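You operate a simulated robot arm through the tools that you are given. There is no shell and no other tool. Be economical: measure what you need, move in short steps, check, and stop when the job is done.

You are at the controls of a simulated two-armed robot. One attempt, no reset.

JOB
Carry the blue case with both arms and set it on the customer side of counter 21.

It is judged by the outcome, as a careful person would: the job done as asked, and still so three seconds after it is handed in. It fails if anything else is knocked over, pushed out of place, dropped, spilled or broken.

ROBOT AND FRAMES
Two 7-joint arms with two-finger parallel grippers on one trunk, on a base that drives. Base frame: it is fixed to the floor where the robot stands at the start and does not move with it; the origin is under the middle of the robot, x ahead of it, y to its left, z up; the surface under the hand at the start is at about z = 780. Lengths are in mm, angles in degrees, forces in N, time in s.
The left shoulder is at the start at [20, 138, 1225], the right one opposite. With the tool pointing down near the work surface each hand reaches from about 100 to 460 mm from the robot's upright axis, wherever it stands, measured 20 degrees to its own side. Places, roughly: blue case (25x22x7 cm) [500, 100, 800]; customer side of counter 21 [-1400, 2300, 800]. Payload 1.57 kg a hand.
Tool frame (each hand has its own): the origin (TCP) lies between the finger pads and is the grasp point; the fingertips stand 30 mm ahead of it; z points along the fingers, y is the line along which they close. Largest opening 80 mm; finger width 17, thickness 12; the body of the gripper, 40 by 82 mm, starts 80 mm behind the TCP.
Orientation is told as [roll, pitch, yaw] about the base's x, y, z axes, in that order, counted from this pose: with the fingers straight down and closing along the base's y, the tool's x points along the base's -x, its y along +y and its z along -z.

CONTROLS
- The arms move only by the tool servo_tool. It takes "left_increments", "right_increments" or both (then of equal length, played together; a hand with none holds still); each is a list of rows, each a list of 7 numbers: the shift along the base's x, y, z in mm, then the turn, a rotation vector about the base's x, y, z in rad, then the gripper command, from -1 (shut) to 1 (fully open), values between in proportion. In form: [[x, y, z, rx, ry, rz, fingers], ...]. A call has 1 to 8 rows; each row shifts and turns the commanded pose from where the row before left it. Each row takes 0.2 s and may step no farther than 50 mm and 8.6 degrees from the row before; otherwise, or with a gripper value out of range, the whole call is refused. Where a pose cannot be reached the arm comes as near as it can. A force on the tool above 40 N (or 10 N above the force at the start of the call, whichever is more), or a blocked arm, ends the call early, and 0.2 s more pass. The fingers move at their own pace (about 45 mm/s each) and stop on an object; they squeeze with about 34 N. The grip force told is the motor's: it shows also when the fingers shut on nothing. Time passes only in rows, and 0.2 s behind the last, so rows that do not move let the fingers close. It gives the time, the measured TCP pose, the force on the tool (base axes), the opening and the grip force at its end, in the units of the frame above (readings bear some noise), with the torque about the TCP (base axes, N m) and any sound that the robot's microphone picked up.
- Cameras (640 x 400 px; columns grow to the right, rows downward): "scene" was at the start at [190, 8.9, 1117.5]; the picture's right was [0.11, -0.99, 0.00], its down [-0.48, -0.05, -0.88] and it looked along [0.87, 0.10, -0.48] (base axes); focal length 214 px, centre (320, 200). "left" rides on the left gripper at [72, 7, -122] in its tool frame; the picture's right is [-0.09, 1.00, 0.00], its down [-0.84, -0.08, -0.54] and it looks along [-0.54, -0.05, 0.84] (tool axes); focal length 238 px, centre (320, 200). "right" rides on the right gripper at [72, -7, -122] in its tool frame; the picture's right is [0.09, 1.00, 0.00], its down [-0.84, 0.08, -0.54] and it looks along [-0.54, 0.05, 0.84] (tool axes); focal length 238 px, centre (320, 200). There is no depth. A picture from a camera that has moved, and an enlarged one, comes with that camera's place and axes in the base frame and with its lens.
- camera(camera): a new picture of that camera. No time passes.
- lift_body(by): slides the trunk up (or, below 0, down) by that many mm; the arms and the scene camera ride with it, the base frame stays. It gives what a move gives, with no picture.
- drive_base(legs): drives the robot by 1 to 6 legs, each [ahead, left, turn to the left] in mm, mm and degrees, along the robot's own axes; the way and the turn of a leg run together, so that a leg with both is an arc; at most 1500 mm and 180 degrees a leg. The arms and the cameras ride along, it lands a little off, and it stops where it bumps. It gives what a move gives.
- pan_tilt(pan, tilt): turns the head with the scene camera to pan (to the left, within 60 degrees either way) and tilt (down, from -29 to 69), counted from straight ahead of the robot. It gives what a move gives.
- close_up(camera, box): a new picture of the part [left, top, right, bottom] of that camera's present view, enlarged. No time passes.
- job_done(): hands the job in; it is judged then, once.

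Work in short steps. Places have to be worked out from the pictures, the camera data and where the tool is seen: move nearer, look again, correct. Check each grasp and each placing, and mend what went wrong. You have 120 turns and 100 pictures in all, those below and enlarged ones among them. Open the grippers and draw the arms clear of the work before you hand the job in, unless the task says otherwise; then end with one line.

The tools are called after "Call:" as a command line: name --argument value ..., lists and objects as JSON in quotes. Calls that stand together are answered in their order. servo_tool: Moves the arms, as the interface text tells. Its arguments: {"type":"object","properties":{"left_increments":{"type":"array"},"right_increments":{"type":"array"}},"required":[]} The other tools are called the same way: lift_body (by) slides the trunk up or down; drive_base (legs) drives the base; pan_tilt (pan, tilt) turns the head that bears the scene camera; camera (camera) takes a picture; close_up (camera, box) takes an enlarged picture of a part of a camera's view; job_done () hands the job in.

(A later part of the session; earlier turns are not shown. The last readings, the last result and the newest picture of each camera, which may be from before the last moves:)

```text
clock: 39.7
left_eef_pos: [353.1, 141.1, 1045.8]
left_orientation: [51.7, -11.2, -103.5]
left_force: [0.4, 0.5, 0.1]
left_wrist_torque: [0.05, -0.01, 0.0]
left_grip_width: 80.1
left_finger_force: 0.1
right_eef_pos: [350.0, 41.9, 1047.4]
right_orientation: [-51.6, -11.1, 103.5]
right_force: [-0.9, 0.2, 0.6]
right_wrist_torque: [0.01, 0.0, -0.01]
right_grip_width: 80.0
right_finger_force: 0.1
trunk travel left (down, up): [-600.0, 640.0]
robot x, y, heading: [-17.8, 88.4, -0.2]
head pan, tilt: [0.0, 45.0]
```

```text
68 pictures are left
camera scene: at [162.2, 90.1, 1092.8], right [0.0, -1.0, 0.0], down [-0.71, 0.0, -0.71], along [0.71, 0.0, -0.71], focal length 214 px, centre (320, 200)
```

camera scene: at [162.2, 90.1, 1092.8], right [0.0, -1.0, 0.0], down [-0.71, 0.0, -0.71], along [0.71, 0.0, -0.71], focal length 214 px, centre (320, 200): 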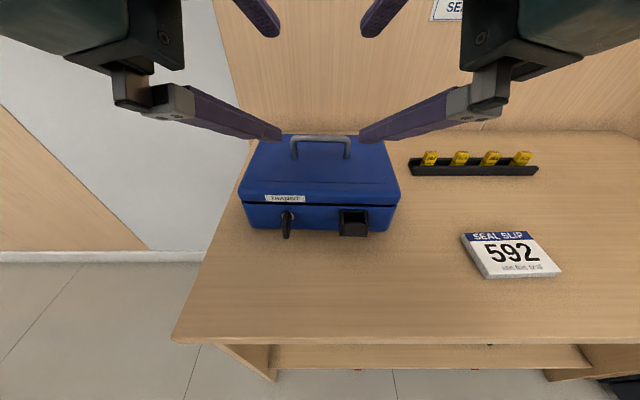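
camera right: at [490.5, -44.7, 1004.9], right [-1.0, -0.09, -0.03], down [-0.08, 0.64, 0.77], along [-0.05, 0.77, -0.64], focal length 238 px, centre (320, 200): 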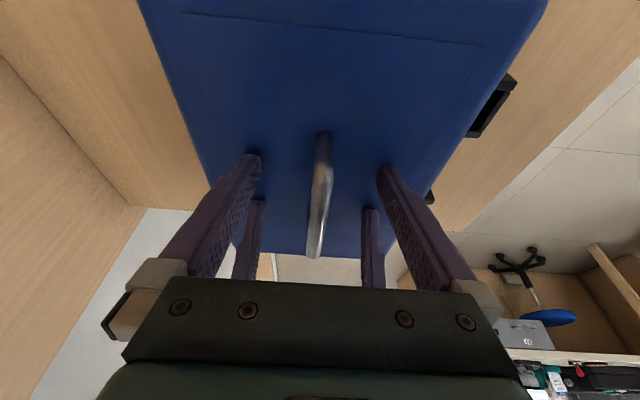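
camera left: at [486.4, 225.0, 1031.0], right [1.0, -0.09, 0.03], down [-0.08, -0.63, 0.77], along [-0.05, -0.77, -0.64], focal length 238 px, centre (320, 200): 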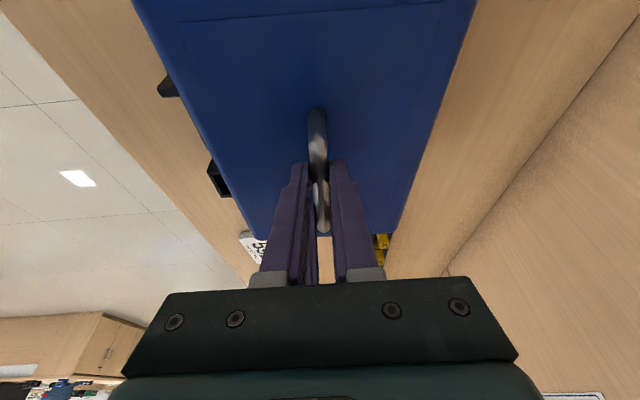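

The hands pitch well. I complete the pitch to about 15° below horizontal and set the openings to about 24 mm. Then I bring the tips to just in front of the bar.

Call:
servo_tool --left_increments '[[0, 0, 0, 0, -0.145, 0, -0.4], [0, 0, 0, 0, -0.145, 0, -0.4], [0, 0, 0, 0, -0.145, 0, -0.4], [5, 1, -40, 0, 0, 0, -0.4], [10, 1, -40, 0, 0, 0, -0.4], [20, 1, -36, 0, 0, 0, -0.4], [0, 0, 0, 0, 0, 0, -0.4]]' --right_increments '[[0, 0, 0, 0, -0.145, 0, -0.4], [0, 0, 0, 0, -0.145, 0, -0.4], [0, 0, 0, 0, -0.145, 0, -0.4], [7, -1, -40, 0, 0, 0, -0.4], [11, -1, -40, 0, 0, 0, -0.4], [20, -1, -37, 0, 0, 0, -0.4], [0, 0, 0, 0, 0, 0, -0.4]]'

Call:
camera --camera "left"

Call:
camera --camera "right"

Call:
camera --camera "scene"

```text
clock: 41.3
left_eef_pos: [388.1, 144.7, 931.1]
left_orientation: [75.8, -4.5, -106.8]
left_force: [0.2, -0.4, -0.6]
left_wrist_torque: [-0.01, 0.01, 0.02]
left_grip_width: 24.2
left_finger_force: 0.0
right_eef_pos: [389.1, 37.0, 929.4]
right_orientation: [-75.7, -4.4, 106.9]
right_force: [0.4, 0.1, -0.5]
right_wrist_torque: [0.04, -0.04, 0.0]
right_grip_width: 24.0
right_finger_force: 0.1
trunk travel left (down, up): [-600.0, 640.0]
robot x, y, heading: [-19.8, 89.5, -0.1]
head pan, tilt: [0.0, 45.0]
```

```text
67 pictures are left
camera left: at [295.8, 248.7, 959.5], right [0.23, -0.09, 0.97], down [-0.76, -0.64, 0.12], along [0.61, -0.77, -0.21], focal length 238 px, centre (320, 200)
```

left: 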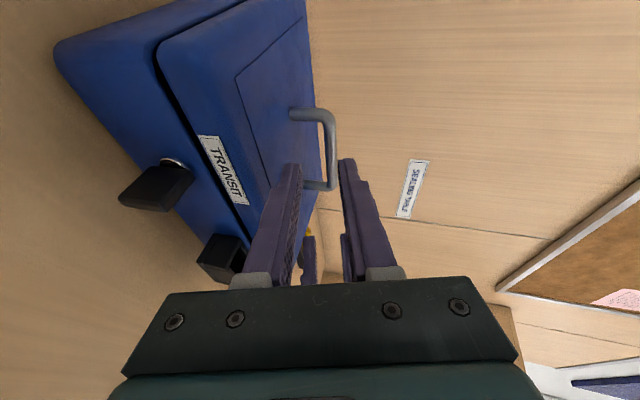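

```text
66 pictures are left
camera right: at [297.9, -68.3, 960.7], right [-0.23, -0.09, -0.97], down [-0.76, 0.64, 0.12], along [0.61, 0.77, -0.21], focal length 238 px, centre (320, 200)
```

right: 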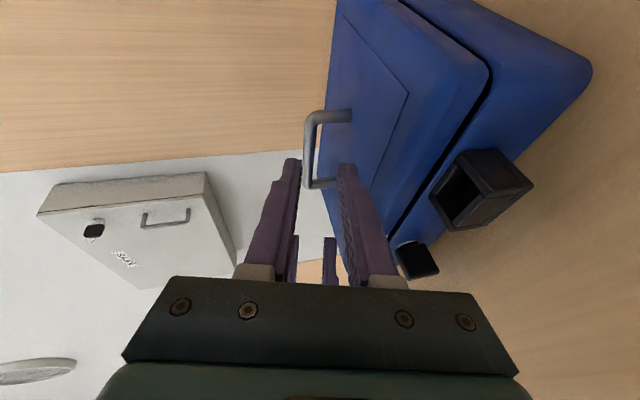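

```text
65 pictures are left
camera scene: at [162.4, 90.1, 1092.8], right [0.0, -1.0, 0.0], down [-0.71, 0.0, -0.71], along [0.71, 0.0, -0.71], focal length 214 px, centre (320, 200)
```

scene: 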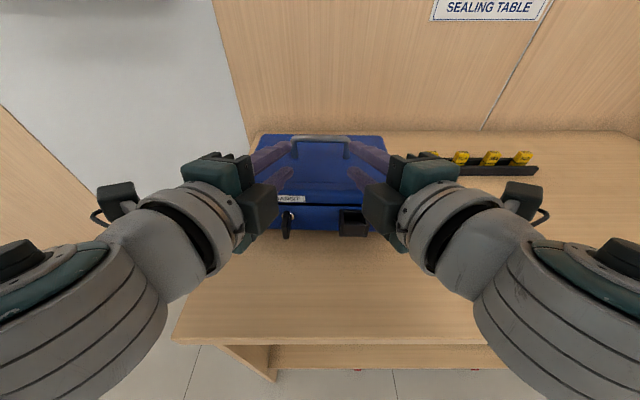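

The wrist cameras give the bar at about [490, 90, 913]. I raise 9 mm and advance along the fingers until the tips are just short of the bar, then check.

Call:
servo_tool --left_increments '[[0, 0, 9, 0, 0, 0, -0.4], [20, -6, -5, 0, 0, 0, -0.4], [20, -6, -5, 0, 0, 0, -0.4], [20, -5, -5, 0, 0, 0, -0.4]]' --right_increments '[[0, 0, 10, 0, 0, 0, -0.4], [20, 6, -5, 0, 0, 0, -0.4], [20, 6, -5, 0, 0, 0, -0.4], [20, 5, -5, 0, 0, 0, -0.4]]'

Call:
camera --camera "left"

Call:
camera --camera "right"

```text
clock: 42.3
left_eef_pos: [448.2, 127.5, 924.8]
left_orientation: [75.8, -4.5, -106.9]
left_force: [-1.0, 0.9, -0.5]
left_wrist_torque: [0.02, 0.01, -0.03]
left_grip_width: 24.0
left_finger_force: 0.1
right_eef_pos: [448.4, 54.5, 924.3]
right_orientation: [-75.8, -4.4, 106.9]
right_force: [0.1, 0.0, -0.9]
right_wrist_torque: [0.02, -0.02, 0.02]
right_grip_width: 24.0
right_finger_force: 0.0
trunk travel left (down, up): [-600.0, 640.0]
robot x, y, heading: [-19.4, 89.1, -0.2]
head pan, tilt: [0.0, 45.0]
```

```text
64 pictures are left
camera left: at [355.6, 231.4, 953.8], right [0.23, -0.09, 0.97], down [-0.76, -0.64, 0.12], along [0.61, -0.77, -0.21], focal length 238 px, centre (320, 200)
```

left: 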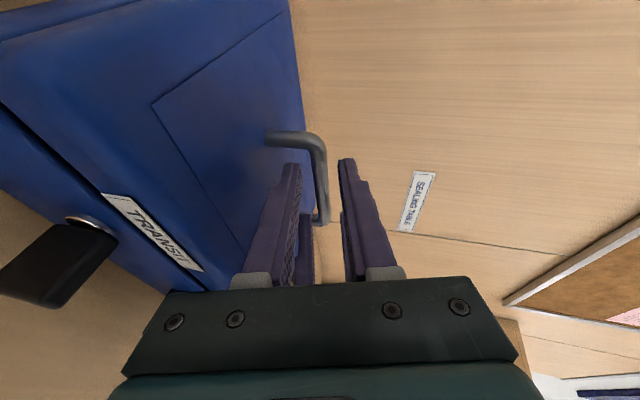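

```text
63 pictures are left
camera right: at [358.2, -50.5, 955.7], right [-0.23, -0.09, -0.97], down [-0.76, 0.64, 0.12], along [0.61, 0.77, -0.21], focal length 238 px, centre (320, 200)
```

right: 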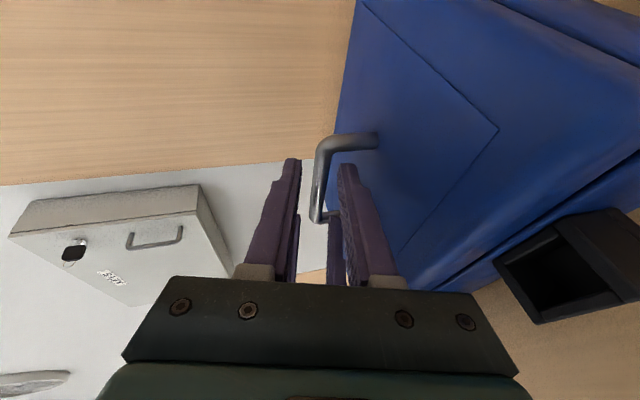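

The bar sits mid-gap for both hands. I advance about 30 mm along the fingers and close on it.

Call:
servo_tool --left_increments '[[14, -4, -3.5, 0, 0, 0, -0.4], [14, -4, -3.5, 0, 0, 0, -0.4], [0, 0, 0, 0, 0, 0, -1], [0, 0, 0, 0, 0, 0, -1], [0, 0, 0, 0, 0, 0, -1]]' --right_increments '[[14, 4, -3.5, 0, 0, 0, -0.4], [14, 4, -3.5, 0, 0, 0, -0.4], [0, 0, 0, 0, 0, 0, -1], [0, 0, 0, 0, 0, 0, -1], [0, 0, 0, 0, 0, 0, -1]]'

Call:
camera --camera "left"

Call:
camera --camera "right"

```text
clock: 43.5
left_eef_pos: [476.9, 118.8, 917.6]
left_orientation: [75.8, -4.4, -106.6]
left_force: [4.0, -0.2, 0.2]
left_wrist_torque: [0.5, 0.03, -0.11]
left_grip_width: 11.4
left_finger_force: 29.1
right_eef_pos: [475.8, 64.2, 916.3]
right_orientation: [-75.7, -4.6, 106.8]
right_force: [0.1, 1.1, -0.5]
right_wrist_torque: [0.29, 0.09, -0.19]
right_grip_width: 12.0
right_finger_force: 29.5
trunk travel left (down, up): [-600.0, 640.0]
robot x, y, heading: [-17.6, 90.6, -0.0]
head pan, tilt: [0.0, 45.0]
```

```text
62 pictures are left
camera left: at [383.7, 223.5, 947.2], right [0.23, -0.09, 0.97], down [-0.76, -0.64, 0.12], along [0.61, -0.77, -0.21], focal length 238 px, centre (320, 200)
```

left: 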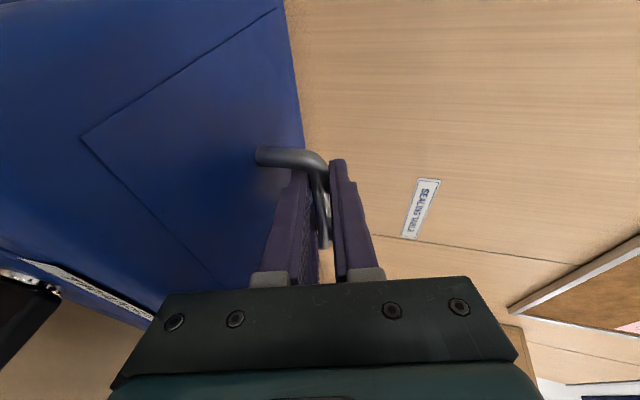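

```text
61 pictures are left
camera right: at [385.3, -42.0, 947.6], right [-0.23, -0.09, -0.97], down [-0.76, 0.64, 0.13], along [0.61, 0.77, -0.21], focal length 238 px, centre (320, 200)
```

right: 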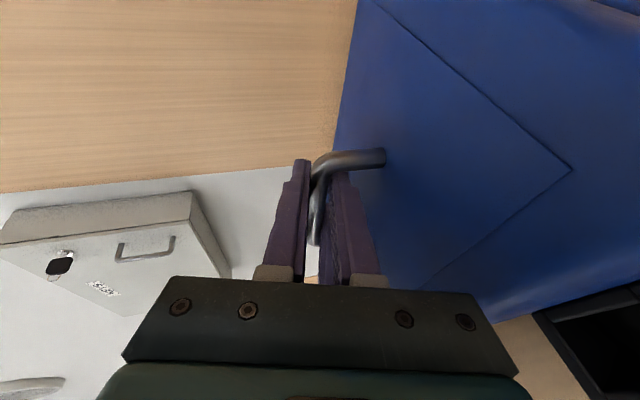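

Both hands are hooked under and clamped on the bar. I take a reference view, then test-lift 12 mm.

Call:
close_up --camera "scene" --box '[230, 120, 410, 245]'

Call:
servo_tool --left_increments '[[0, 0, 4, 0, 0, 0, -1], [0, 0, 4, 0, 0, 0, -1], [0, 0, 4, 0, 0, 0, -1], [0, 0, 0, 0, 0, 0, -1]]' --right_increments '[[0, 0, 4, 0, 0, 0, -1], [0, 0, 4, 0, 0, 0, -1], [0, 0, 4, 0, 0, 0, -1], [0, 0, 0, 0, 0, 0, -1]]'

Call:
close_up --camera "scene" --box '[230, 120, 410, 245]'

Call:
camera --camera "left"

```text
3.20 times, centred on (320, 182) of scene
camera zoom: at [162.5, 90.3, 1092.8], right [0.0, -1.0, 0.0], down [-0.71, 0.0, -0.71], along [0.71, 0.0, -0.71], focal length 686 px, centre (320, 256)
```

zoom: 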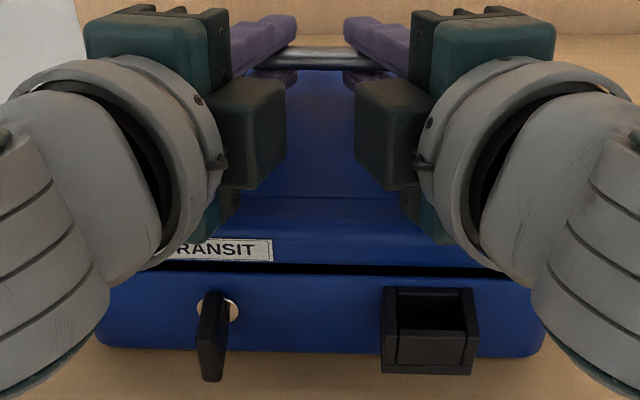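

```text
clock: 44.5
left_eef_pos: [472.9, 118.7, 929.4]
left_orientation: [75.5, -4.6, -106.7]
left_force: [2.0, -2.1, -5.3]
left_wrist_torque: [0.01, -0.05, 0.17]
left_grip_width: 11.2
left_finger_force: 29.0
right_eef_pos: [475.0, 64.2, 927.7]
right_orientation: [-75.6, -4.5, 106.8]
right_force: [-2.6, 2.9, -9.3]
right_wrist_torque: [-0.05, 0.01, -0.04]
right_grip_width: 11.8
right_finger_force: 28.9
trunk travel left (down, up): [-600.0, 640.0]
robot x, y, heading: [-18.0, 88.0, -0.1]
head pan, tilt: [0.0, 45.0]
```

```text
3.20 times, centred on (320, 182) of scene
camera zoom: at [161.3, 90.1, 1092.5], right [0.0, -1.0, 0.0], down [-0.71, 0.0, -0.71], along [0.71, 0.0, -0.71], focal length 686 px, centre (320, 256)
```

zoom: 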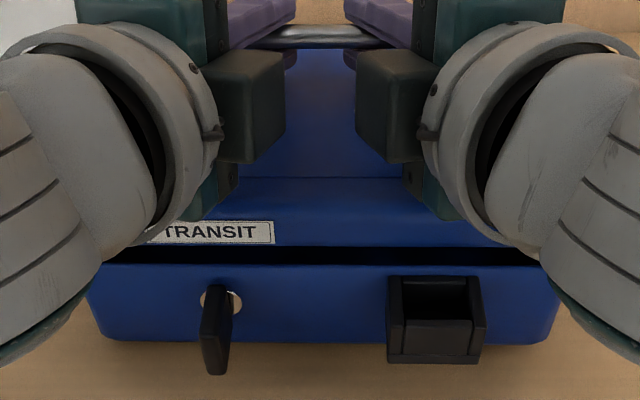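

```text
58 pictures are left
camera left: at [382.2, 223.4, 958.0], right [0.23, -0.09, 0.97], down [-0.76, -0.64, 0.13], along [0.61, -0.77, -0.21], focal length 238 px, centre (320, 200)
```

left: 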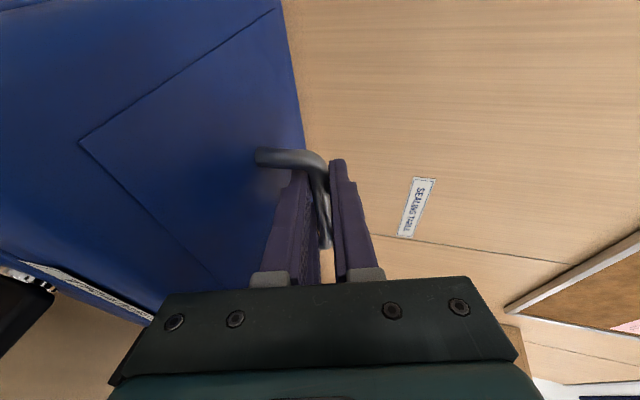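

The gap grew a little, but the body also rose with about 15 N of load. I lift another 15 mm to see whether the gap keeps growing.

Call:
servo_tool --left_increments '[[0, 0, 4, 0, 0, 0, -1], [0, 0, 4, 0, 0, 0, -1], [0, 0, 4, 0, 0, 0, -1], [0, 0, 3, 0, 0, 0, -1], [0, 0, 0, 0, 0, 0, -1], [0, 0, 0, 0, 0, 0, -1]]' --right_increments '[[0, 0, 4, 0, 0, 0, -1], [0, 0, 4, 0, 0, 0, -1], [0, 0, 4, 0, 0, 0, -1], [0, 0, 3, 0, 0, 0, -1], [0, 0, 0, 0, 0, 0, -1], [0, 0, 0, 0, 0, 0, -1]]'

Call:
close_up --camera "scene" --box '[230, 120, 410, 245]'

```text
clock: 45.9
left_eef_pos: [474.4, 117.6, 943.3]
left_orientation: [75.7, -4.4, -106.8]
left_force: [-3.7, -2.1, -2.3]
left_wrist_torque: [-0.09, 0.0, -0.12]
left_grip_width: 11.6
left_finger_force: 28.6
right_eef_pos: [475.1, 62.8, 944.0]
right_orientation: [-75.7, -4.5, 106.9]
right_force: [4.5, 3.1, -11.4]
right_wrist_torque: [-0.11, 0.03, -0.07]
right_grip_width: 11.4
right_finger_force: 29.3
trunk travel left (down, up): [-600.0, 640.0]
robot x, y, heading: [-19.8, 92.0, 0.0]
head pan, tilt: [0.0, 45.0]
```

```text
3.20 times, centred on (320, 182) of scene
camera zoom: at [161.3, 90.1, 1092.5], right [0.0, -1.0, 0.0], down [-0.71, 0.0, -0.71], along [0.71, 0.0, -0.71], focal length 686 px, centre (320, 256)
```

zoom: 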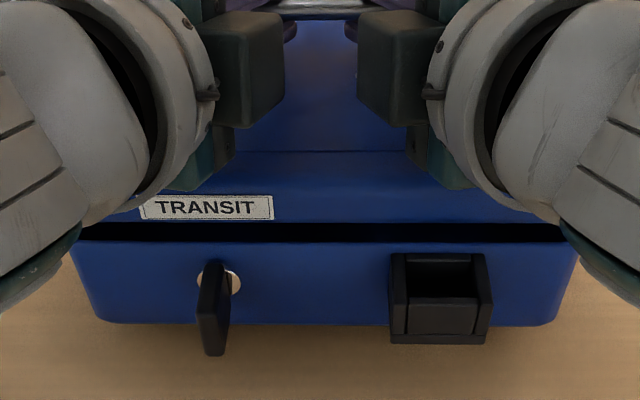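

The gap stayed constant and the body came up level. The lid only has slack, it holds, and the load is about 14 N. I level the fingers slightly for a safer hook and raise the trunk.

Call:
servo_tool --left_increments '[[0, 0, 2, 0, -0.05, 0, -1], [0, 0, 2, 0, -0.05, 0, -1], [0, 0, 0, 0, 0, 0, -1]]' --right_increments '[[0, 0, 2, 0, -0.05, 0, -1], [0, 0, 2, 0, -0.05, 0, -1], [0, 0, 0, 0, 0, 0, -1]]'

Call:
lift_body --by 60

Call:
camera --camera "scene"

Call:
camera --camera "left"

```text
clock: 46.7
left_eef_pos: [474.7, 118.4, 949.0]
left_orientation: [81.0, -2.9, -107.0]
left_force: [2.0, -1.5, -4.1]
left_wrist_torque: [0.0, 0.06, 0.05]
left_grip_width: 11.3
left_finger_force: 29.0
right_eef_pos: [474.7, 63.8, 947.9]
right_orientation: [-81.1, -2.8, 107.2]
right_force: [-1.5, 1.1, -9.3]
right_wrist_torque: [-0.05, 0.11, 0.05]
right_grip_width: 11.6
right_finger_force: 28.7
trunk travel left (down, up): [-600.0, 640.0]
robot x, y, heading: [-20.7, 91.9, -0.1]
head pan, tilt: [0.0, 45.0]
```

```text
clock: 47.7
left_eef_pos: [475.4, 119.4, 1007.2]
left_orientation: [81.1, -2.8, -107.0]
left_force: [4.4, -0.4, -6.4]
left_wrist_torque: [0.03, 0.09, 0.16]
left_grip_width: 11.6
left_finger_force: 29.2
right_eef_pos: [475.1, 64.0, 1007.3]
right_orientation: [-81.2, -2.9, 107.1]
right_force: [-4.3, 0.2, -9.5]
right_wrist_torque: [-0.03, 0.09, 0.11]
right_grip_width: 11.7
right_finger_force: 28.6
trunk travel left (down, up): [-660.0, 580.0]
robot x, y, heading: [-18.1, 95.1, -0.3]
head pan, tilt: [0.0, 45.0]
```

```text
56 pictures are left
camera scene: at [161.3, 90.1, 1152.5], right [0.0, -1.0, 0.0], down [-0.71, 0.0, -0.71], along [0.71, 0.0, -0.71], focal length 214 px, centre (320, 200)
```

scene: 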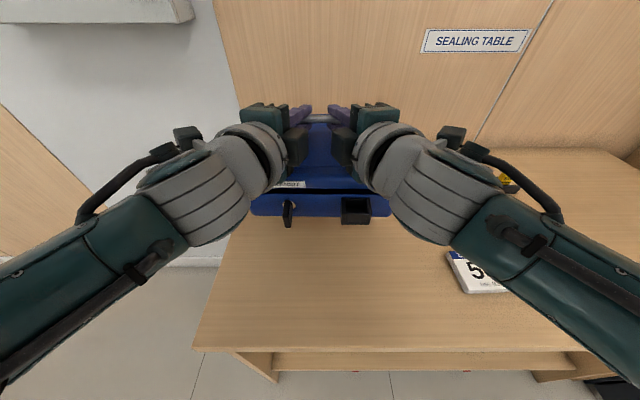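

```text
55 pictures are left
camera left: at [379.5, 223.7, 1027.9], right [0.13, -0.09, 0.99], down [-0.77, -0.64, 0.05], along [0.63, -0.76, -0.15], focal length 238 px, centre (320, 200)
```

left: 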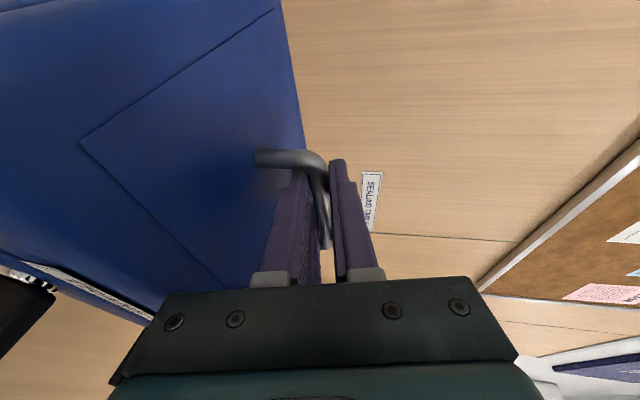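

The grip is solid and the case moves rigidly with the hands. I back off, turn left, go forward past the table and sidestep towards the passage.

Call:
drive_base --legs '[[-250, 0, 0], [0, 0, 90], [500, 0, 0], [0, -370, 0]]'

Call:
pan_tilt --pan 0 --tilt 15

Call:
camera --camera "scene"

```text
clock: 57.9
left_eef_pos: [69.5, 1088.2, 1008.5]
left_orientation: [81.1, -2.9, -17.0]
left_force: [-3.5, -2.7, -4.3]
left_wrist_torque: [-0.04, 0.02, -0.08]
left_grip_width: 11.6
left_finger_force: 28.9
right_eef_pos: [124.7, 1090.2, 1008.3]
right_orientation: [-81.1, -2.8, -162.8]
right_force: [3.1, 2.4, -9.4]
right_wrist_torque: [-0.09, -0.06, -0.06]
right_grip_width: 11.6
right_finger_force: 29.6
trunk travel left (down, up): [-660.0, 580.0]
robot x, y, heading: [98.0, 594.8, 90.2]
head pan, tilt: [0.0, 45.0]
```

```text
clock: 58.8
left_eef_pos: [69.7, 1088.6, 1007.5]
left_orientation: [81.1, -2.9, -17.0]
left_force: [0.8, 1.1, -6.9]
left_wrist_torque: [-0.08, 0.07, -0.06]
left_grip_width: 11.4
left_finger_force: 29.2
right_eef_pos: [124.8, 1089.7, 1006.8]
right_orientation: [-81.1, -2.8, -162.8]
right_force: [-2.4, 0.0, -8.1]
right_wrist_torque: [-0.08, -0.06, 0.11]
right_grip_width: 11.3
right_finger_force: 29.5
trunk travel left (down, up): [-660.0, 580.0]
robot x, y, heading: [99.3, 595.2, 89.8]
head pan, tilt: [0.0, 15.0]
```

```text
54 pictures are left
camera scene: at [97.2, 786.8, 1199.2], right [1.0, 0.0, 0.0], down [0.0, -0.26, -0.97], along [0.0, 0.97, -0.26], focal length 214 px, centre (320, 200)
```

scene: 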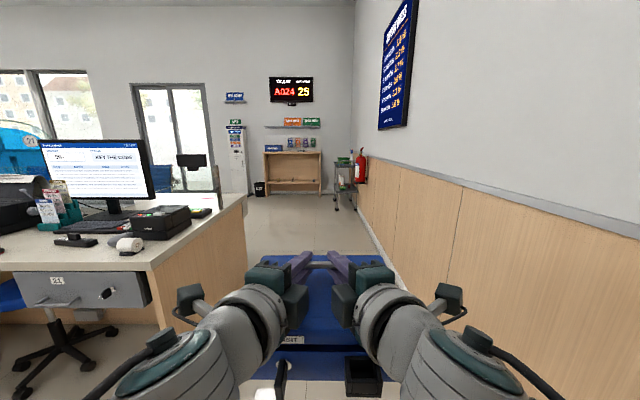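

The passage is clear; the drawer label suggests the counter on the left is 21. I drive on through the passage past the counter end.

Call:
drive_base --legs '[[1400, 0, 0]]'

Call:
pan_tilt --pan 50 --tilt 20

Call:
camera --camera "scene"

Call:
pan_tilt --pan 0 --tilt 20

Call:
camera --camera "scene"

```text
clock: 65.8
left_eef_pos: [73.4, 2492.6, 1007.5]
left_orientation: [81.0, -2.8, -17.4]
left_force: [1.6, 1.3, -5.2]
left_wrist_torque: [-0.05, 0.04, 0.03]
left_grip_width: 11.2
left_finger_force: 28.7
right_eef_pos: [130.1, 2494.5, 1007.2]
right_orientation: [-81.1, -2.8, -163.1]
right_force: [-1.6, 0.2, -7.9]
right_wrist_torque: [-0.08, -0.06, 0.01]
right_grip_width: 11.6
right_finger_force: 29.0
trunk travel left (down, up): [-660.0, 580.0]
robot x, y, heading: [102.0, 2003.6, 89.8]
head pan, tilt: [0.0, 15.0]
```

```text
clock: 67.0
left_eef_pos: [73.8, 2492.2, 1006.2]
left_orientation: [81.1, -2.9, -17.3]
left_force: [2.4, 1.3, -6.7]
left_wrist_torque: [-0.06, 0.07, -0.06]
left_grip_width: 11.4
left_finger_force: 29.3
right_eef_pos: [130.6, 2494.3, 1007.3]
right_orientation: [-80.9, -2.8, -163.2]
right_force: [-1.5, -0.5, -6.8]
right_wrist_torque: [-0.08, -0.03, 0.1]
right_grip_width: 11.4
right_finger_force: 29.5
trunk travel left (down, up): [-660.0, 580.0]
robot x, y, heading: [103.0, 1999.2, 89.9]
head pan, tilt: [50.0, 20.0]
```

```text
53 pictures are left
camera scene: at [29.0, 2158.4, 1191.2], right [0.65, 0.76, 0.0], down [0.26, -0.22, -0.94], along [-0.72, 0.61, -0.34], focal length 214 px, centre (320, 200)
```

scene: 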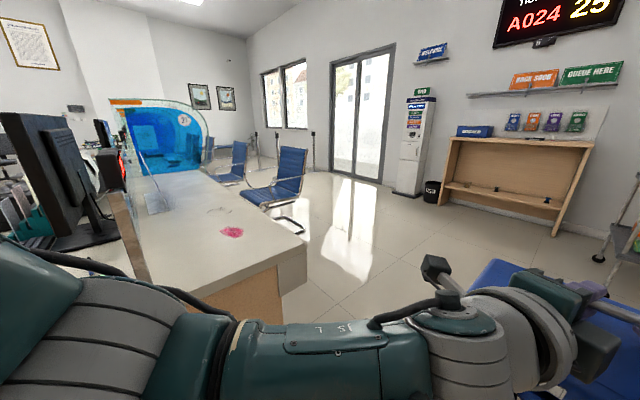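

```text
clock: 68.2
left_eef_pos: [73.3, 2493.2, 1008.2]
left_orientation: [81.2, -3.0, -17.3]
left_force: [2.3, -1.2, -5.8]
left_wrist_torque: [-0.03, 0.07, -0.02]
left_grip_width: 11.6
left_finger_force: 29.1
right_eef_pos: [128.6, 2493.6, 1006.8]
right_orientation: [-80.9, -2.8, -163.1]
right_force: [-1.4, 0.2, -8.2]
right_wrist_torque: [-0.07, -0.03, 0.01]
right_grip_width: 11.4
right_finger_force: 29.1
trunk travel left (down, up): [-660.0, 580.0]
robot x, y, heading: [98.8, 2003.4, 90.0]
head pan, tilt: [0.0, 20.0]
```

```text
52 pictures are left
camera scene: at [100.3, 2191.3, 1191.2], right [1.0, 0.0, 0.0], down [0.0, -0.34, -0.94], along [0.0, 0.94, -0.34], focal length 214 px, centre (320, 200)
```

scene: 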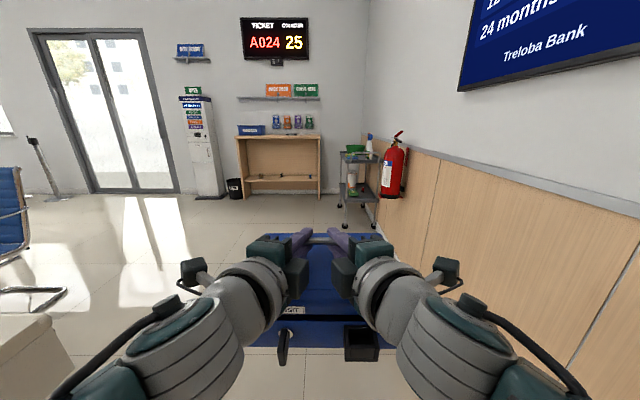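

I can see a divider on the counter with a clear customer-side strip about y 2100–2520 beyond it, with one pinkish patch on the top. I zoom in on that and on the number sign.

Call:
pan_tilt --pan 58 --tilt 20

Call:
close_up --camera "scene" --box '[130, 80, 430, 268]'

```text
clock: 69.5
left_eef_pos: [74.7, 2493.0, 1007.0]
left_orientation: [81.1, -2.9, -17.3]
left_force: [1.8, 0.0, -5.9]
left_wrist_torque: [-0.08, 0.04, 0.0]
left_grip_width: 11.4
left_finger_force: 28.7
right_eef_pos: [129.7, 2495.2, 1007.1]
right_orientation: [-81.0, -2.8, -163.1]
right_force: [-2.3, -0.9, -7.8]
right_wrist_torque: [-0.06, -0.01, 0.01]
right_grip_width: 11.4
right_finger_force: 29.2
trunk travel left (down, up): [-660.0, 580.0]
robot x, y, heading: [104.0, 2004.2, 89.5]
head pan, tilt: [58.0, 20.0]
```

```text
2.13 times, centred on (280, 174) of scene
camera zoom: at [21.3, 2147.9, 1191.2], right [0.53, 0.85, 0.0], down [0.29, -0.18, -0.94], along [-0.79, 0.5, -0.34], focal length 456 px, centre (405, 255)
```

zoom: 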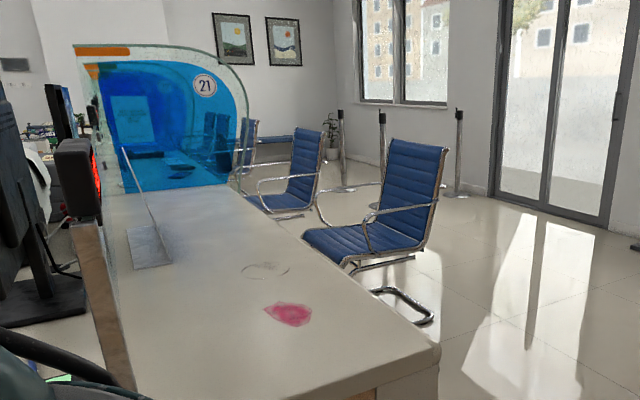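

Sign "21" is there. The free customer strip near x −1050…−1950 is clear apart from a small glass stand near [−1300, 2180]. I drive to beyond the counter front, turn to face it, and sidestep along it.

Call:
drive_base --legs '[[1020, 0, 0], [0, 0, 180]]'

Call:
pan_tilt --pan -45 --tilt 22

Call:
camera --camera "scene"

```text
clock: 82.1
left_eef_pos: [136.0, 2532.7, 1007.7]
left_orientation: [81.1, -2.9, 163.6]
left_force: [0.0, 0.8, -5.2]
left_wrist_torque: [0.03, -0.01, -0.06]
left_grip_width: 11.3
left_finger_force: 29.3
right_eef_pos: [79.5, 2531.1, 1006.2]
right_orientation: [-81.0, -2.8, 17.8]
right_force: [-0.4, -0.1, -8.1]
right_wrist_torque: [0.08, 0.08, 0.02]
right_grip_width: 11.6
right_finger_force: 28.8
trunk travel left (down, up): [-660.0, 580.0]
robot x, y, heading: [102.4, 3020.4, -89.5]
head pan, tilt: [58.0, 20.0]
```

```text
clock: 83.9
left_eef_pos: [135.7, 2532.5, 1007.2]
left_orientation: [81.0, -3.0, 163.6]
left_force: [-1.2, -0.6, -6.3]
left_wrist_torque: [0.07, -0.02, -0.03]
left_grip_width: 11.6
left_finger_force: 28.6
right_eef_pos: [80.9, 2530.9, 1007.4]
right_orientation: [-81.0, -2.9, 17.7]
right_force: [2.5, 0.0, -7.5]
right_wrist_torque: [0.06, -0.01, 0.05]
right_grip_width: 11.4
right_finger_force: 29.0
trunk travel left (down, up): [-660.0, 580.0]
robot x, y, heading: [104.5, 3028.1, -89.5]
head pan, tilt: [-45.0, 22.0]
```

```text
50 pictures are left
camera scene: at [38.8, 2858.6, 1188.0], right [-0.72, 0.7, 0.0], down [0.26, 0.27, -0.93], along [-0.65, -0.66, -0.38], focal length 214 px, centre (320, 200)
```

scene: 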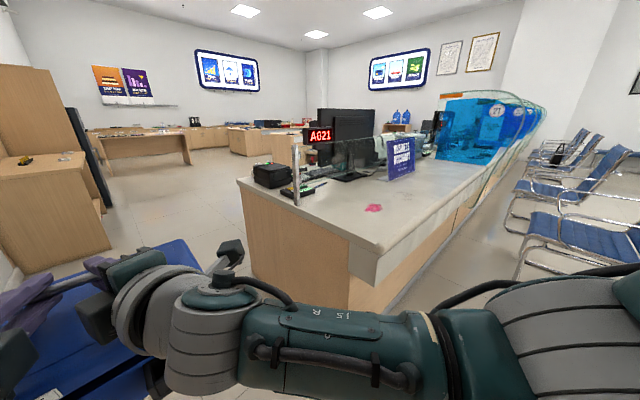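

The strip near the pink patch is known, the stand is a "Business account" poster, and the chairs begin beyond x≈−1900. I sidestep right about 1100 mm, then look again.

Call:
drive_base --legs '[[0, -1100, -0.5]]'

Call:
pan_tilt --pan -40 --tilt 25

Call:
camera --camera "scene"

Call:
pan_tilt --pan 0 --tilt 25

Call:
camera --camera "scene"

```text
clock: 89.6
left_eef_pos: [-970.8, 2522.6, 1006.6]
left_orientation: [81.1, -2.8, 163.4]
left_force: [-0.3, 0.3, -7.1]
left_wrist_torque: [0.06, -0.08, 0.02]
left_grip_width: 11.6
left_finger_force: 29.1
right_eef_pos: [-1027.7, 2520.5, 1006.5]
right_orientation: [-81.0, -2.9, 17.3]
right_force: [0.6, 1.0, -8.0]
right_wrist_torque: [0.09, 0.01, 0.03]
right_grip_width: 11.6
right_finger_force: 29.0
trunk travel left (down, up): [-660.0, 580.0]
robot x, y, heading: [-1001.4, 3018.4, -89.8]
head pan, tilt: [-45.0, 22.0]
```

```text
clock: 90.3
left_eef_pos: [-971.0, 2522.8, 1005.5]
left_orientation: [81.0, -2.9, 163.3]
left_force: [-3.7, -0.6, -6.7]
left_wrist_torque: [0.05, -0.07, -0.03]
left_grip_width: 11.4
left_finger_force: 29.3
right_eef_pos: [-1026.8, 2522.0, 1006.6]
right_orientation: [-80.9, -2.9, 17.5]
right_force: [1.8, 0.1, -6.5]
right_wrist_torque: [0.06, 0.03, 0.04]
right_grip_width: 11.4
right_finger_force: 29.1
trunk travel left (down, up): [-660.0, 580.0]
robot x, y, heading: [-999.5, 3014.6, -90.0]
head pan, tilt: [-40.0, 25.0]
```

```text
49 pictures are left
camera scene: at [-1060.3, 2844.7, 1183.1], right [-0.77, 0.64, 0.0], down [0.27, 0.33, -0.91], along [-0.58, -0.7, -0.42], focal length 214 px, centre (320, 200)
```

scene: 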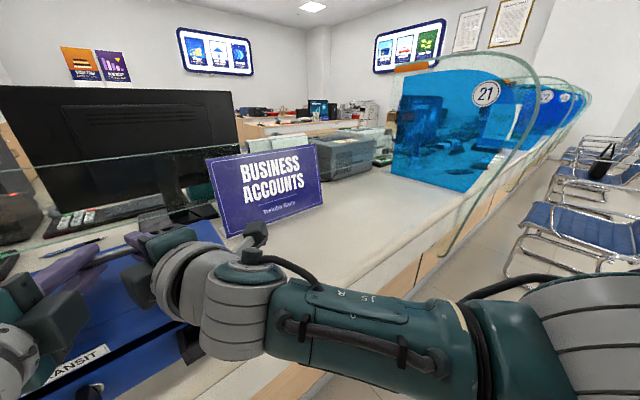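

```text
clock: 91.3
left_eef_pos: [-970.9, 2522.8, 1007.1]
left_orientation: [81.1, -3.0, 163.2]
left_force: [-1.3, -0.5, -7.5]
left_wrist_torque: [0.07, -0.04, -0.05]
left_grip_width: 11.5
left_finger_force: 28.6
right_eef_pos: [-1026.6, 2521.5, 1007.2]
right_orientation: [-81.1, -2.9, 17.5]
right_force: [1.5, 0.7, -7.7]
right_wrist_torque: [0.07, 0.05, 0.0]
right_grip_width: 11.5
right_finger_force: 28.7
trunk travel left (down, up): [-660.0, 580.0]
robot x, y, heading: [-998.8, 3013.7, -89.6]
head pan, tilt: [0.0, 25.0]
```

```text
48 pictures are left
camera scene: at [-1001.0, 2823.5, 1183.1], right [-1.0, -0.01, 0.0], down [0.0, 0.42, -0.91], along [0.0, -0.91, -0.42], focal length 214 px, centre (320, 200)
```

scene: 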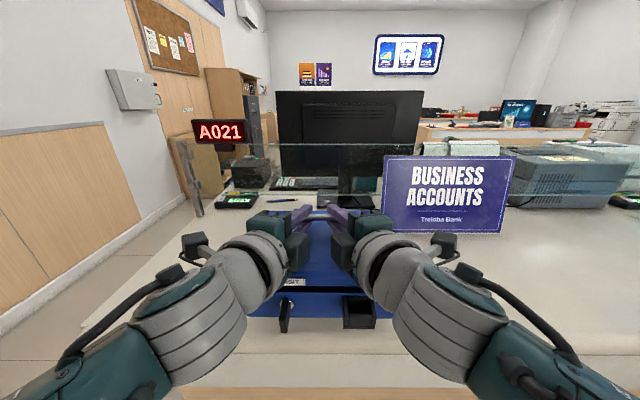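

The poster stand is at about x −1240…−1600, y≈2210, and the counter front edge is at y≈2600. I aim for case centre about [−1400, 2400], leaving a gap to the poster. I sidestep 400 mm and re-measure.

Call:
drive_base --legs '[[0, -400, -0.2]]'

Call:
pan_tilt --pan 0 --tilt 40

Call:
camera --camera "scene"

Call:
camera --camera "left"

Call:
camera --camera "right"

```text
clock: 93.8
left_eef_pos: [-1372.3, 2520.5, 1006.4]
left_orientation: [81.0, -2.8, 163.1]
left_force: [-1.7, -0.7, -7.6]
left_wrist_torque: [0.05, -0.02, 0.03]
left_grip_width: 11.3
left_finger_force: 28.6
right_eef_pos: [-1427.7, 2520.3, 1007.2]
right_orientation: [-81.0, -2.8, 17.3]
right_force: [0.9, 0.8, -7.6]
right_wrist_torque: [0.09, 0.03, 0.08]
right_grip_width: 11.5
right_finger_force: 29.5
trunk travel left (down, up): [-660.0, 580.0]
robot x, y, heading: [-1401.0, 3014.3, -90.0]
head pan, tilt: [0.0, 25.0]
```

```text
clock: 94.6
left_eef_pos: [-1371.0, 2520.7, 1006.3]
left_orientation: [81.1, -2.9, 163.1]
left_force: [-1.9, -1.5, -7.1]
left_wrist_torque: [0.08, -0.07, -0.06]
left_grip_width: 11.5
left_finger_force: 29.7
right_eef_pos: [-1427.4, 2519.6, 1006.9]
right_orientation: [-80.9, -2.8, 17.3]
right_force: [2.6, 0.1, -7.0]
right_wrist_torque: [0.03, 0.02, 0.06]
right_grip_width: 11.5
right_finger_force: 29.0
trunk travel left (down, up): [-660.0, 580.0]
robot x, y, heading: [-1403.4, 3014.1, -89.7]
head pan, tilt: [0.0, 40.0]
```

```text
47 pictures are left
camera scene: at [-1401.3, 2828.8, 1159.8], right [-1.0, 0.0, 0.0], down [0.0, 0.64, -0.77], along [0.0, -0.77, -0.64], focal length 214 px, centre (320, 200)
```

scene: 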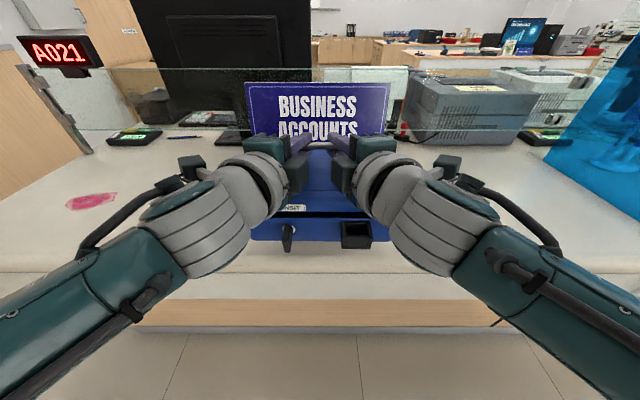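

```text
46 pictures are left
camera left: at [-1269.7, 2614.1, 1027.3], right [-0.09, -0.14, 0.99], down [-0.64, 0.77, 0.05], along [-0.76, -0.63, -0.15], focal length 238 px, centre (320, 200)
```

left: 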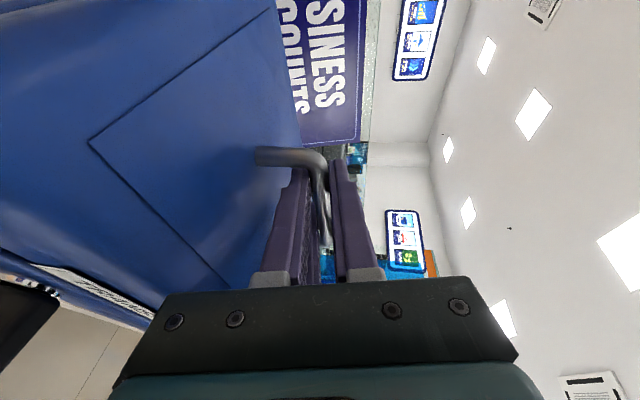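

```text
45 pictures are left
camera right: at [-1534.2, 2612.0, 1028.9], right [-0.09, 0.14, -0.99], down [0.64, 0.77, 0.05], along [0.77, -0.62, -0.15], focal length 238 px, centre (320, 200)
```

right: 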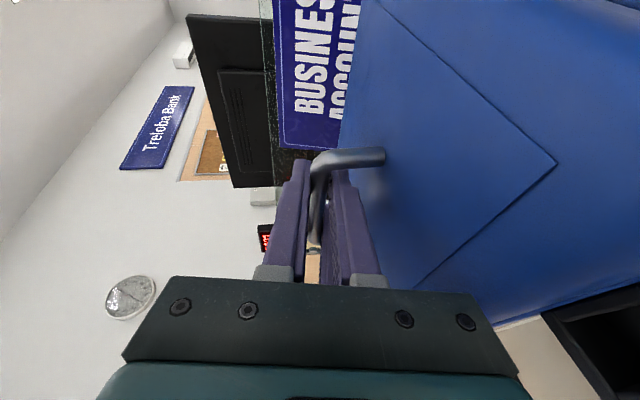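

I have room for the case at about y 2310–2530. I drive 85 mm ahead, level the case again by undoing the 5.7° tilt about the base x axis, then lower 40 mm with the trunk.

Call:
drive_base --legs '[[85, 0, 0]]'

Call:
servo_tool --left_increments '[[0, 0, 0, 0.05, 0, 0, -1], [0, 0, 0, 0.05, 0, 0, -1], [0, 0, 0, 0, 0, 0, -1]]' --right_increments '[[0, 0, 0, 0.05, 0, 0, -1], [0, 0, 0, 0.05, 0, 0, -1], [0, 0, 0, 0, 0, 0, -1]]'

Call:
lift_body --by -40

Call:
camera --camera "scene"

Call:
camera --camera "left"

```text
clock: 95.7
left_eef_pos: [-1371.9, 2435.9, 1006.5]
left_orientation: [81.0, -2.8, 163.1]
left_force: [-3.1, -0.5, -6.6]
left_wrist_torque: [0.04, -0.07, 0.02]
left_grip_width: 11.4
left_finger_force: 29.0
right_eef_pos: [-1427.2, 2434.5, 1006.8]
right_orientation: [-81.0, -2.9, 17.3]
right_force: [1.9, 0.8, -7.3]
right_wrist_torque: [0.05, 0.0, -0.03]
right_grip_width: 11.6
right_finger_force: 29.1
trunk travel left (down, up): [-660.0, 580.0]
robot x, y, heading: [-1399.5, 2926.6, -89.9]
head pan, tilt: [0.0, 40.0]
```

```text
clock: 96.5
left_eef_pos: [-1372.0, 2436.0, 1005.7]
left_orientation: [75.5, -4.5, 163.6]
left_force: [-4.2, 0.5, -6.7]
left_wrist_torque: [-0.03, -0.15, 0.37]
left_grip_width: 11.7
left_finger_force: 29.0
right_eef_pos: [-1427.6, 2435.1, 1006.1]
right_orientation: [-75.4, -4.6, 16.9]
right_force: [3.9, -0.9, -6.9]
right_wrist_torque: [-0.03, 0.08, -0.34]
right_grip_width: 11.4
right_finger_force: 28.6
trunk travel left (down, up): [-660.0, 580.0]
robot x, y, heading: [-1403.7, 2929.0, -89.6]
head pan, tilt: [0.0, 40.0]
```

```text
clock: 97.3
left_eef_pos: [-1372.5, 2436.3, 967.5]
left_orientation: [75.5, -4.4, 163.5]
left_force: [-3.0, 1.1, -6.6]
left_wrist_torque: [0.01, -0.03, -0.15]
left_grip_width: 11.5
left_finger_force: 28.5
right_eef_pos: [-1427.6, 2436.3, 966.1]
right_orientation: [-75.5, -4.5, 16.9]
right_force: [3.0, -1.4, -7.1]
right_wrist_torque: [-0.02, 0.0, 0.08]
right_grip_width: 11.6
right_finger_force: 29.0
trunk travel left (down, up): [-620.0, 620.0]
robot x, y, heading: [-1400.9, 2929.6, -89.9]
head pan, tilt: [0.0, 40.0]
```

```text
44 pictures are left
camera scene: at [-1401.0, 2743.2, 1119.8], right [-1.0, 0.0, 0.0], down [0.0, 0.64, -0.77], along [0.0, -0.77, -0.64], focal length 214 px, centre (320, 200)
```

scene: 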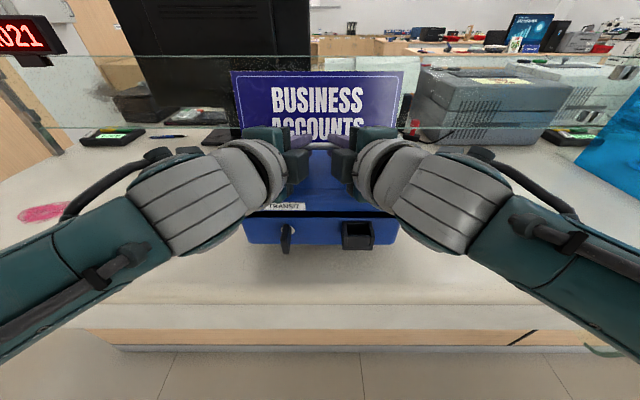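

```text
43 pictures are left
camera left: at [-1269.4, 2525.8, 996.4], right [-0.09, -0.23, 0.97], down [-0.64, 0.76, 0.13], along [-0.76, -0.61, -0.22], focal length 238 px, centre (320, 200)
```

left: 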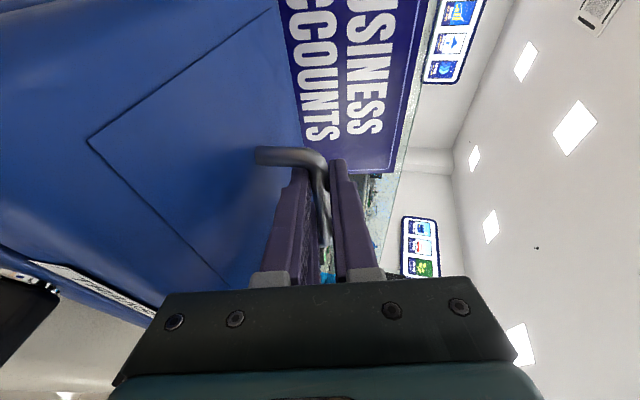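

The gap to the poster looks adequate, but I shift 20 mm back towards me for margin. Then I lower with the arms, watching for the load to transfer.

Call:
servo_tool --left_increments '[[0, 10, 0, 0, 0, 0, -1], [0, 10, 0, 0, 0, 0, -1], [0, 0, -6, 0, 0, 0, -1], [0, 0, -6, 0, 0, 0, -1], [0, 0, -6, 0, 0, 0, -1], [0, 0, -6, 0, 0, 0, -1], [0, 0, -6, 0, 0, 0, -1], [0, 0, 0, 0, 0, 0, -1]]' --right_increments '[[0, 10, 0, 0, 0, 0, -1], [0, 10, 0, 0, 0, 0, -1], [0, 0, -6, 0, 0, 0, -1], [0, 0, -6, 0, 0, 0, -1], [0, 0, -6, 0, 0, 0, -1], [0, 0, -6, 0, 0, 0, -1], [0, 0, -6, 0, 0, 0, -1], [0, 0, 0, 0, 0, 0, -1]]'

Call:
camera --camera "scene"

```text
clock: 99.1
left_eef_pos: [-1371.9, 2456.3, 935.9]
left_orientation: [75.4, -4.4, 163.6]
left_force: [-0.9, -14.0, -12.2]
left_wrist_torque: [0.01, -0.23, 0.26]
left_grip_width: 11.3
left_finger_force: 29.0
right_eef_pos: [-1427.8, 2454.9, 935.7]
right_orientation: [-75.5, -4.6, 17.1]
right_force: [1.7, 14.2, -1.9]
right_wrist_torque: [0.01, -0.16, 0.47]
right_grip_width: 11.6
right_finger_force: 29.1
trunk travel left (down, up): [-620.0, 620.0]
robot x, y, heading: [-1401.7, 2930.6, -90.0]
head pan, tilt: [0.0, 40.0]
```

```text
42 pictures are left
camera scene: at [-1401.0, 2743.3, 1119.8], right [-1.0, 0.0, 0.0], down [0.0, 0.64, -0.77], along [0.0, -0.77, -0.64], focal length 214 px, centre (320, 200)
```

scene: 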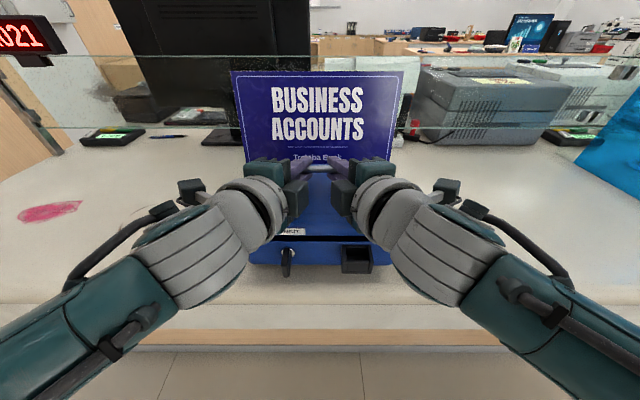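

Still hanging at about 14 N. I continue lowering in small steps.

Call:
servo_tool --left_increments '[[0, 0, -4, 0, 0, 0, -1], [0, 0, -4, 0, 0, 0, -1], [0, 0, -4, 0, 0, 0, -1], [0, 0, 0, 0, 0, 0, -1]]' --right_increments '[[0, 0, -4, 0, 0, 0, -1], [0, 0, -4, 0, 0, 0, -1], [0, 0, -4, 0, 0, 0, -1], [0, 0, 0, 0, 0, 0, -1]]'

Call:
close_up --camera "scene" --box '[220, 140, 420, 300]'

```text
clock: 100.1
left_eef_pos: [-1373.3, 2456.6, 924.7]
left_orientation: [75.6, -4.5, 163.4]
left_force: [-2.3, -3.0, -7.7]
left_wrist_torque: [0.05, -0.06, -0.09]
left_grip_width: 11.5
left_finger_force: 29.1
right_eef_pos: [-1428.5, 2455.1, 924.9]
right_orientation: [-75.4, -4.6, 16.7]
right_force: [2.0, 3.0, -6.6]
right_wrist_torque: [0.01, -0.07, 0.21]
right_grip_width: 11.4
right_finger_force: 29.5
trunk travel left (down, up): [-620.0, 620.0]
robot x, y, heading: [-1400.6, 2926.0, -89.9]
head pan, tilt: [0.0, 40.0]
```

```text
2.50 times, centred on (320, 220) of scene
camera zoom: at [-1401.0, 2743.3, 1119.8], right [-1.0, 0.0, 0.0], down [0.0, 0.64, -0.77], along [0.0, -0.77, -0.64], focal length 536 px, centre (320, 150)
```

zoom: 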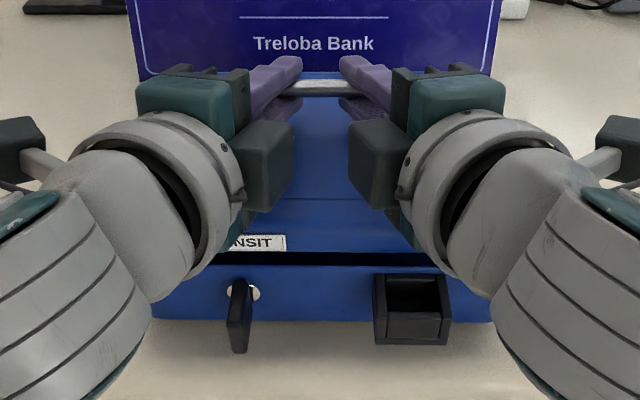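

Still about 14 N. Lower further.

Call:
servo_tool --left_increments '[[0, 0, -4, 0, 0, 0, -1], [0, 0, -4, 0, 0, 0, -1], [0, 0, -4, 0, 0, 0, -1], [0, 0, 0, 0, 0, 0, -1]]' --right_increments '[[0, 0, -4, 0, 0, 0, -1], [0, 0, -4, 0, 0, 0, -1], [0, 0, -4, 0, 0, 0, -1], [0, 0, 0, 0, 0, 0, -1]]'

Call:
servo_tool --left_increments '[[0, 0, -4, 0, 0, 0, -1], [0, 0, -4, 0, 0, 0, -1], [0, 0, 0, 0, 0, 0, -1]]' --right_increments '[[0, 0, -4, 0, 0, 0, -1], [0, 0, -4, 0, 0, 0, -1], [0, 0, 0, 0, 0, 0, -1]]'

Call:
close_up --camera "scene" --box '[220, 140, 420, 300]'

```text
clock: 101.1
left_eef_pos: [-1374.9, 2454.2, 917.9]
left_orientation: [76.0, -4.6, 163.3]
left_force: [4.1, 20.7, 30.0]
left_wrist_torque: [-0.32, -0.37, -0.13]
left_grip_width: 11.6
left_finger_force: 29.1
right_eef_pos: [-1430.1, 2454.5, 916.0]
right_orientation: [-75.7, -4.4, 16.8]
right_force: [-14.3, 12.0, 19.7]
right_wrist_torque: [-0.15, -0.44, -0.16]
right_grip_width: 11.8
right_finger_force: 28.7
trunk travel left (down, up): [-620.0, 620.0]
robot x, y, heading: [-1403.8, 2927.8, -89.5]
head pan, tilt: [0.0, 40.0]
```

```text
clock: 101.6
left_eef_pos: [-1375.0, 2452.4, 916.7]
left_orientation: [76.6, -4.5, 163.2]
left_force: [1.1, 0.7, 10.1]
left_wrist_torque: [-0.09, -0.54, 0.1]
left_grip_width: 11.6
left_finger_force: 28.9
right_eef_pos: [-1427.6, 2453.0, 916.0]
right_orientation: [-76.3, -4.6, 17.0]
right_force: [-7.9, 11.8, 13.6]
right_wrist_torque: [-0.06, -0.35, -0.04]
right_grip_width: 11.4
right_finger_force: 29.1
trunk travel left (down, up): [-620.0, 620.0]
robot x, y, heading: [-1400.6, 2928.6, -89.9]
head pan, tilt: [0.0, 40.0]
stopped in row 2 (right hand): the force on the tool passed its limit at 42 N (the readings are from after the stop); the commanded pose is now the measured one
```

```text
2.50 times, centred on (320, 220) of scene
camera zoom: at [-1402.2, 2743.0, 1119.3], right [-1.0, 0.0, 0.0], down [0.0, 0.64, -0.77], along [0.0, -0.77, -0.64], focal length 536 px, centre (320, 150)
```

zoom: 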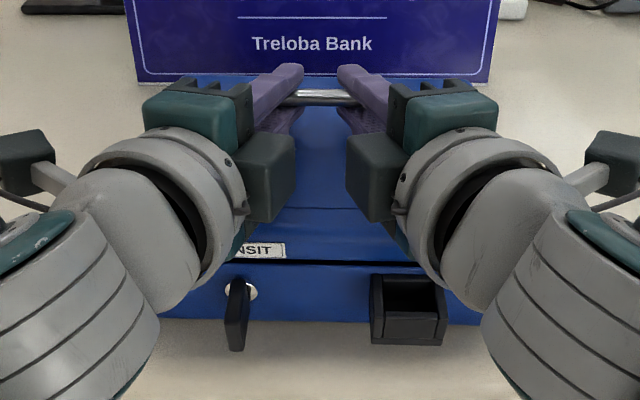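

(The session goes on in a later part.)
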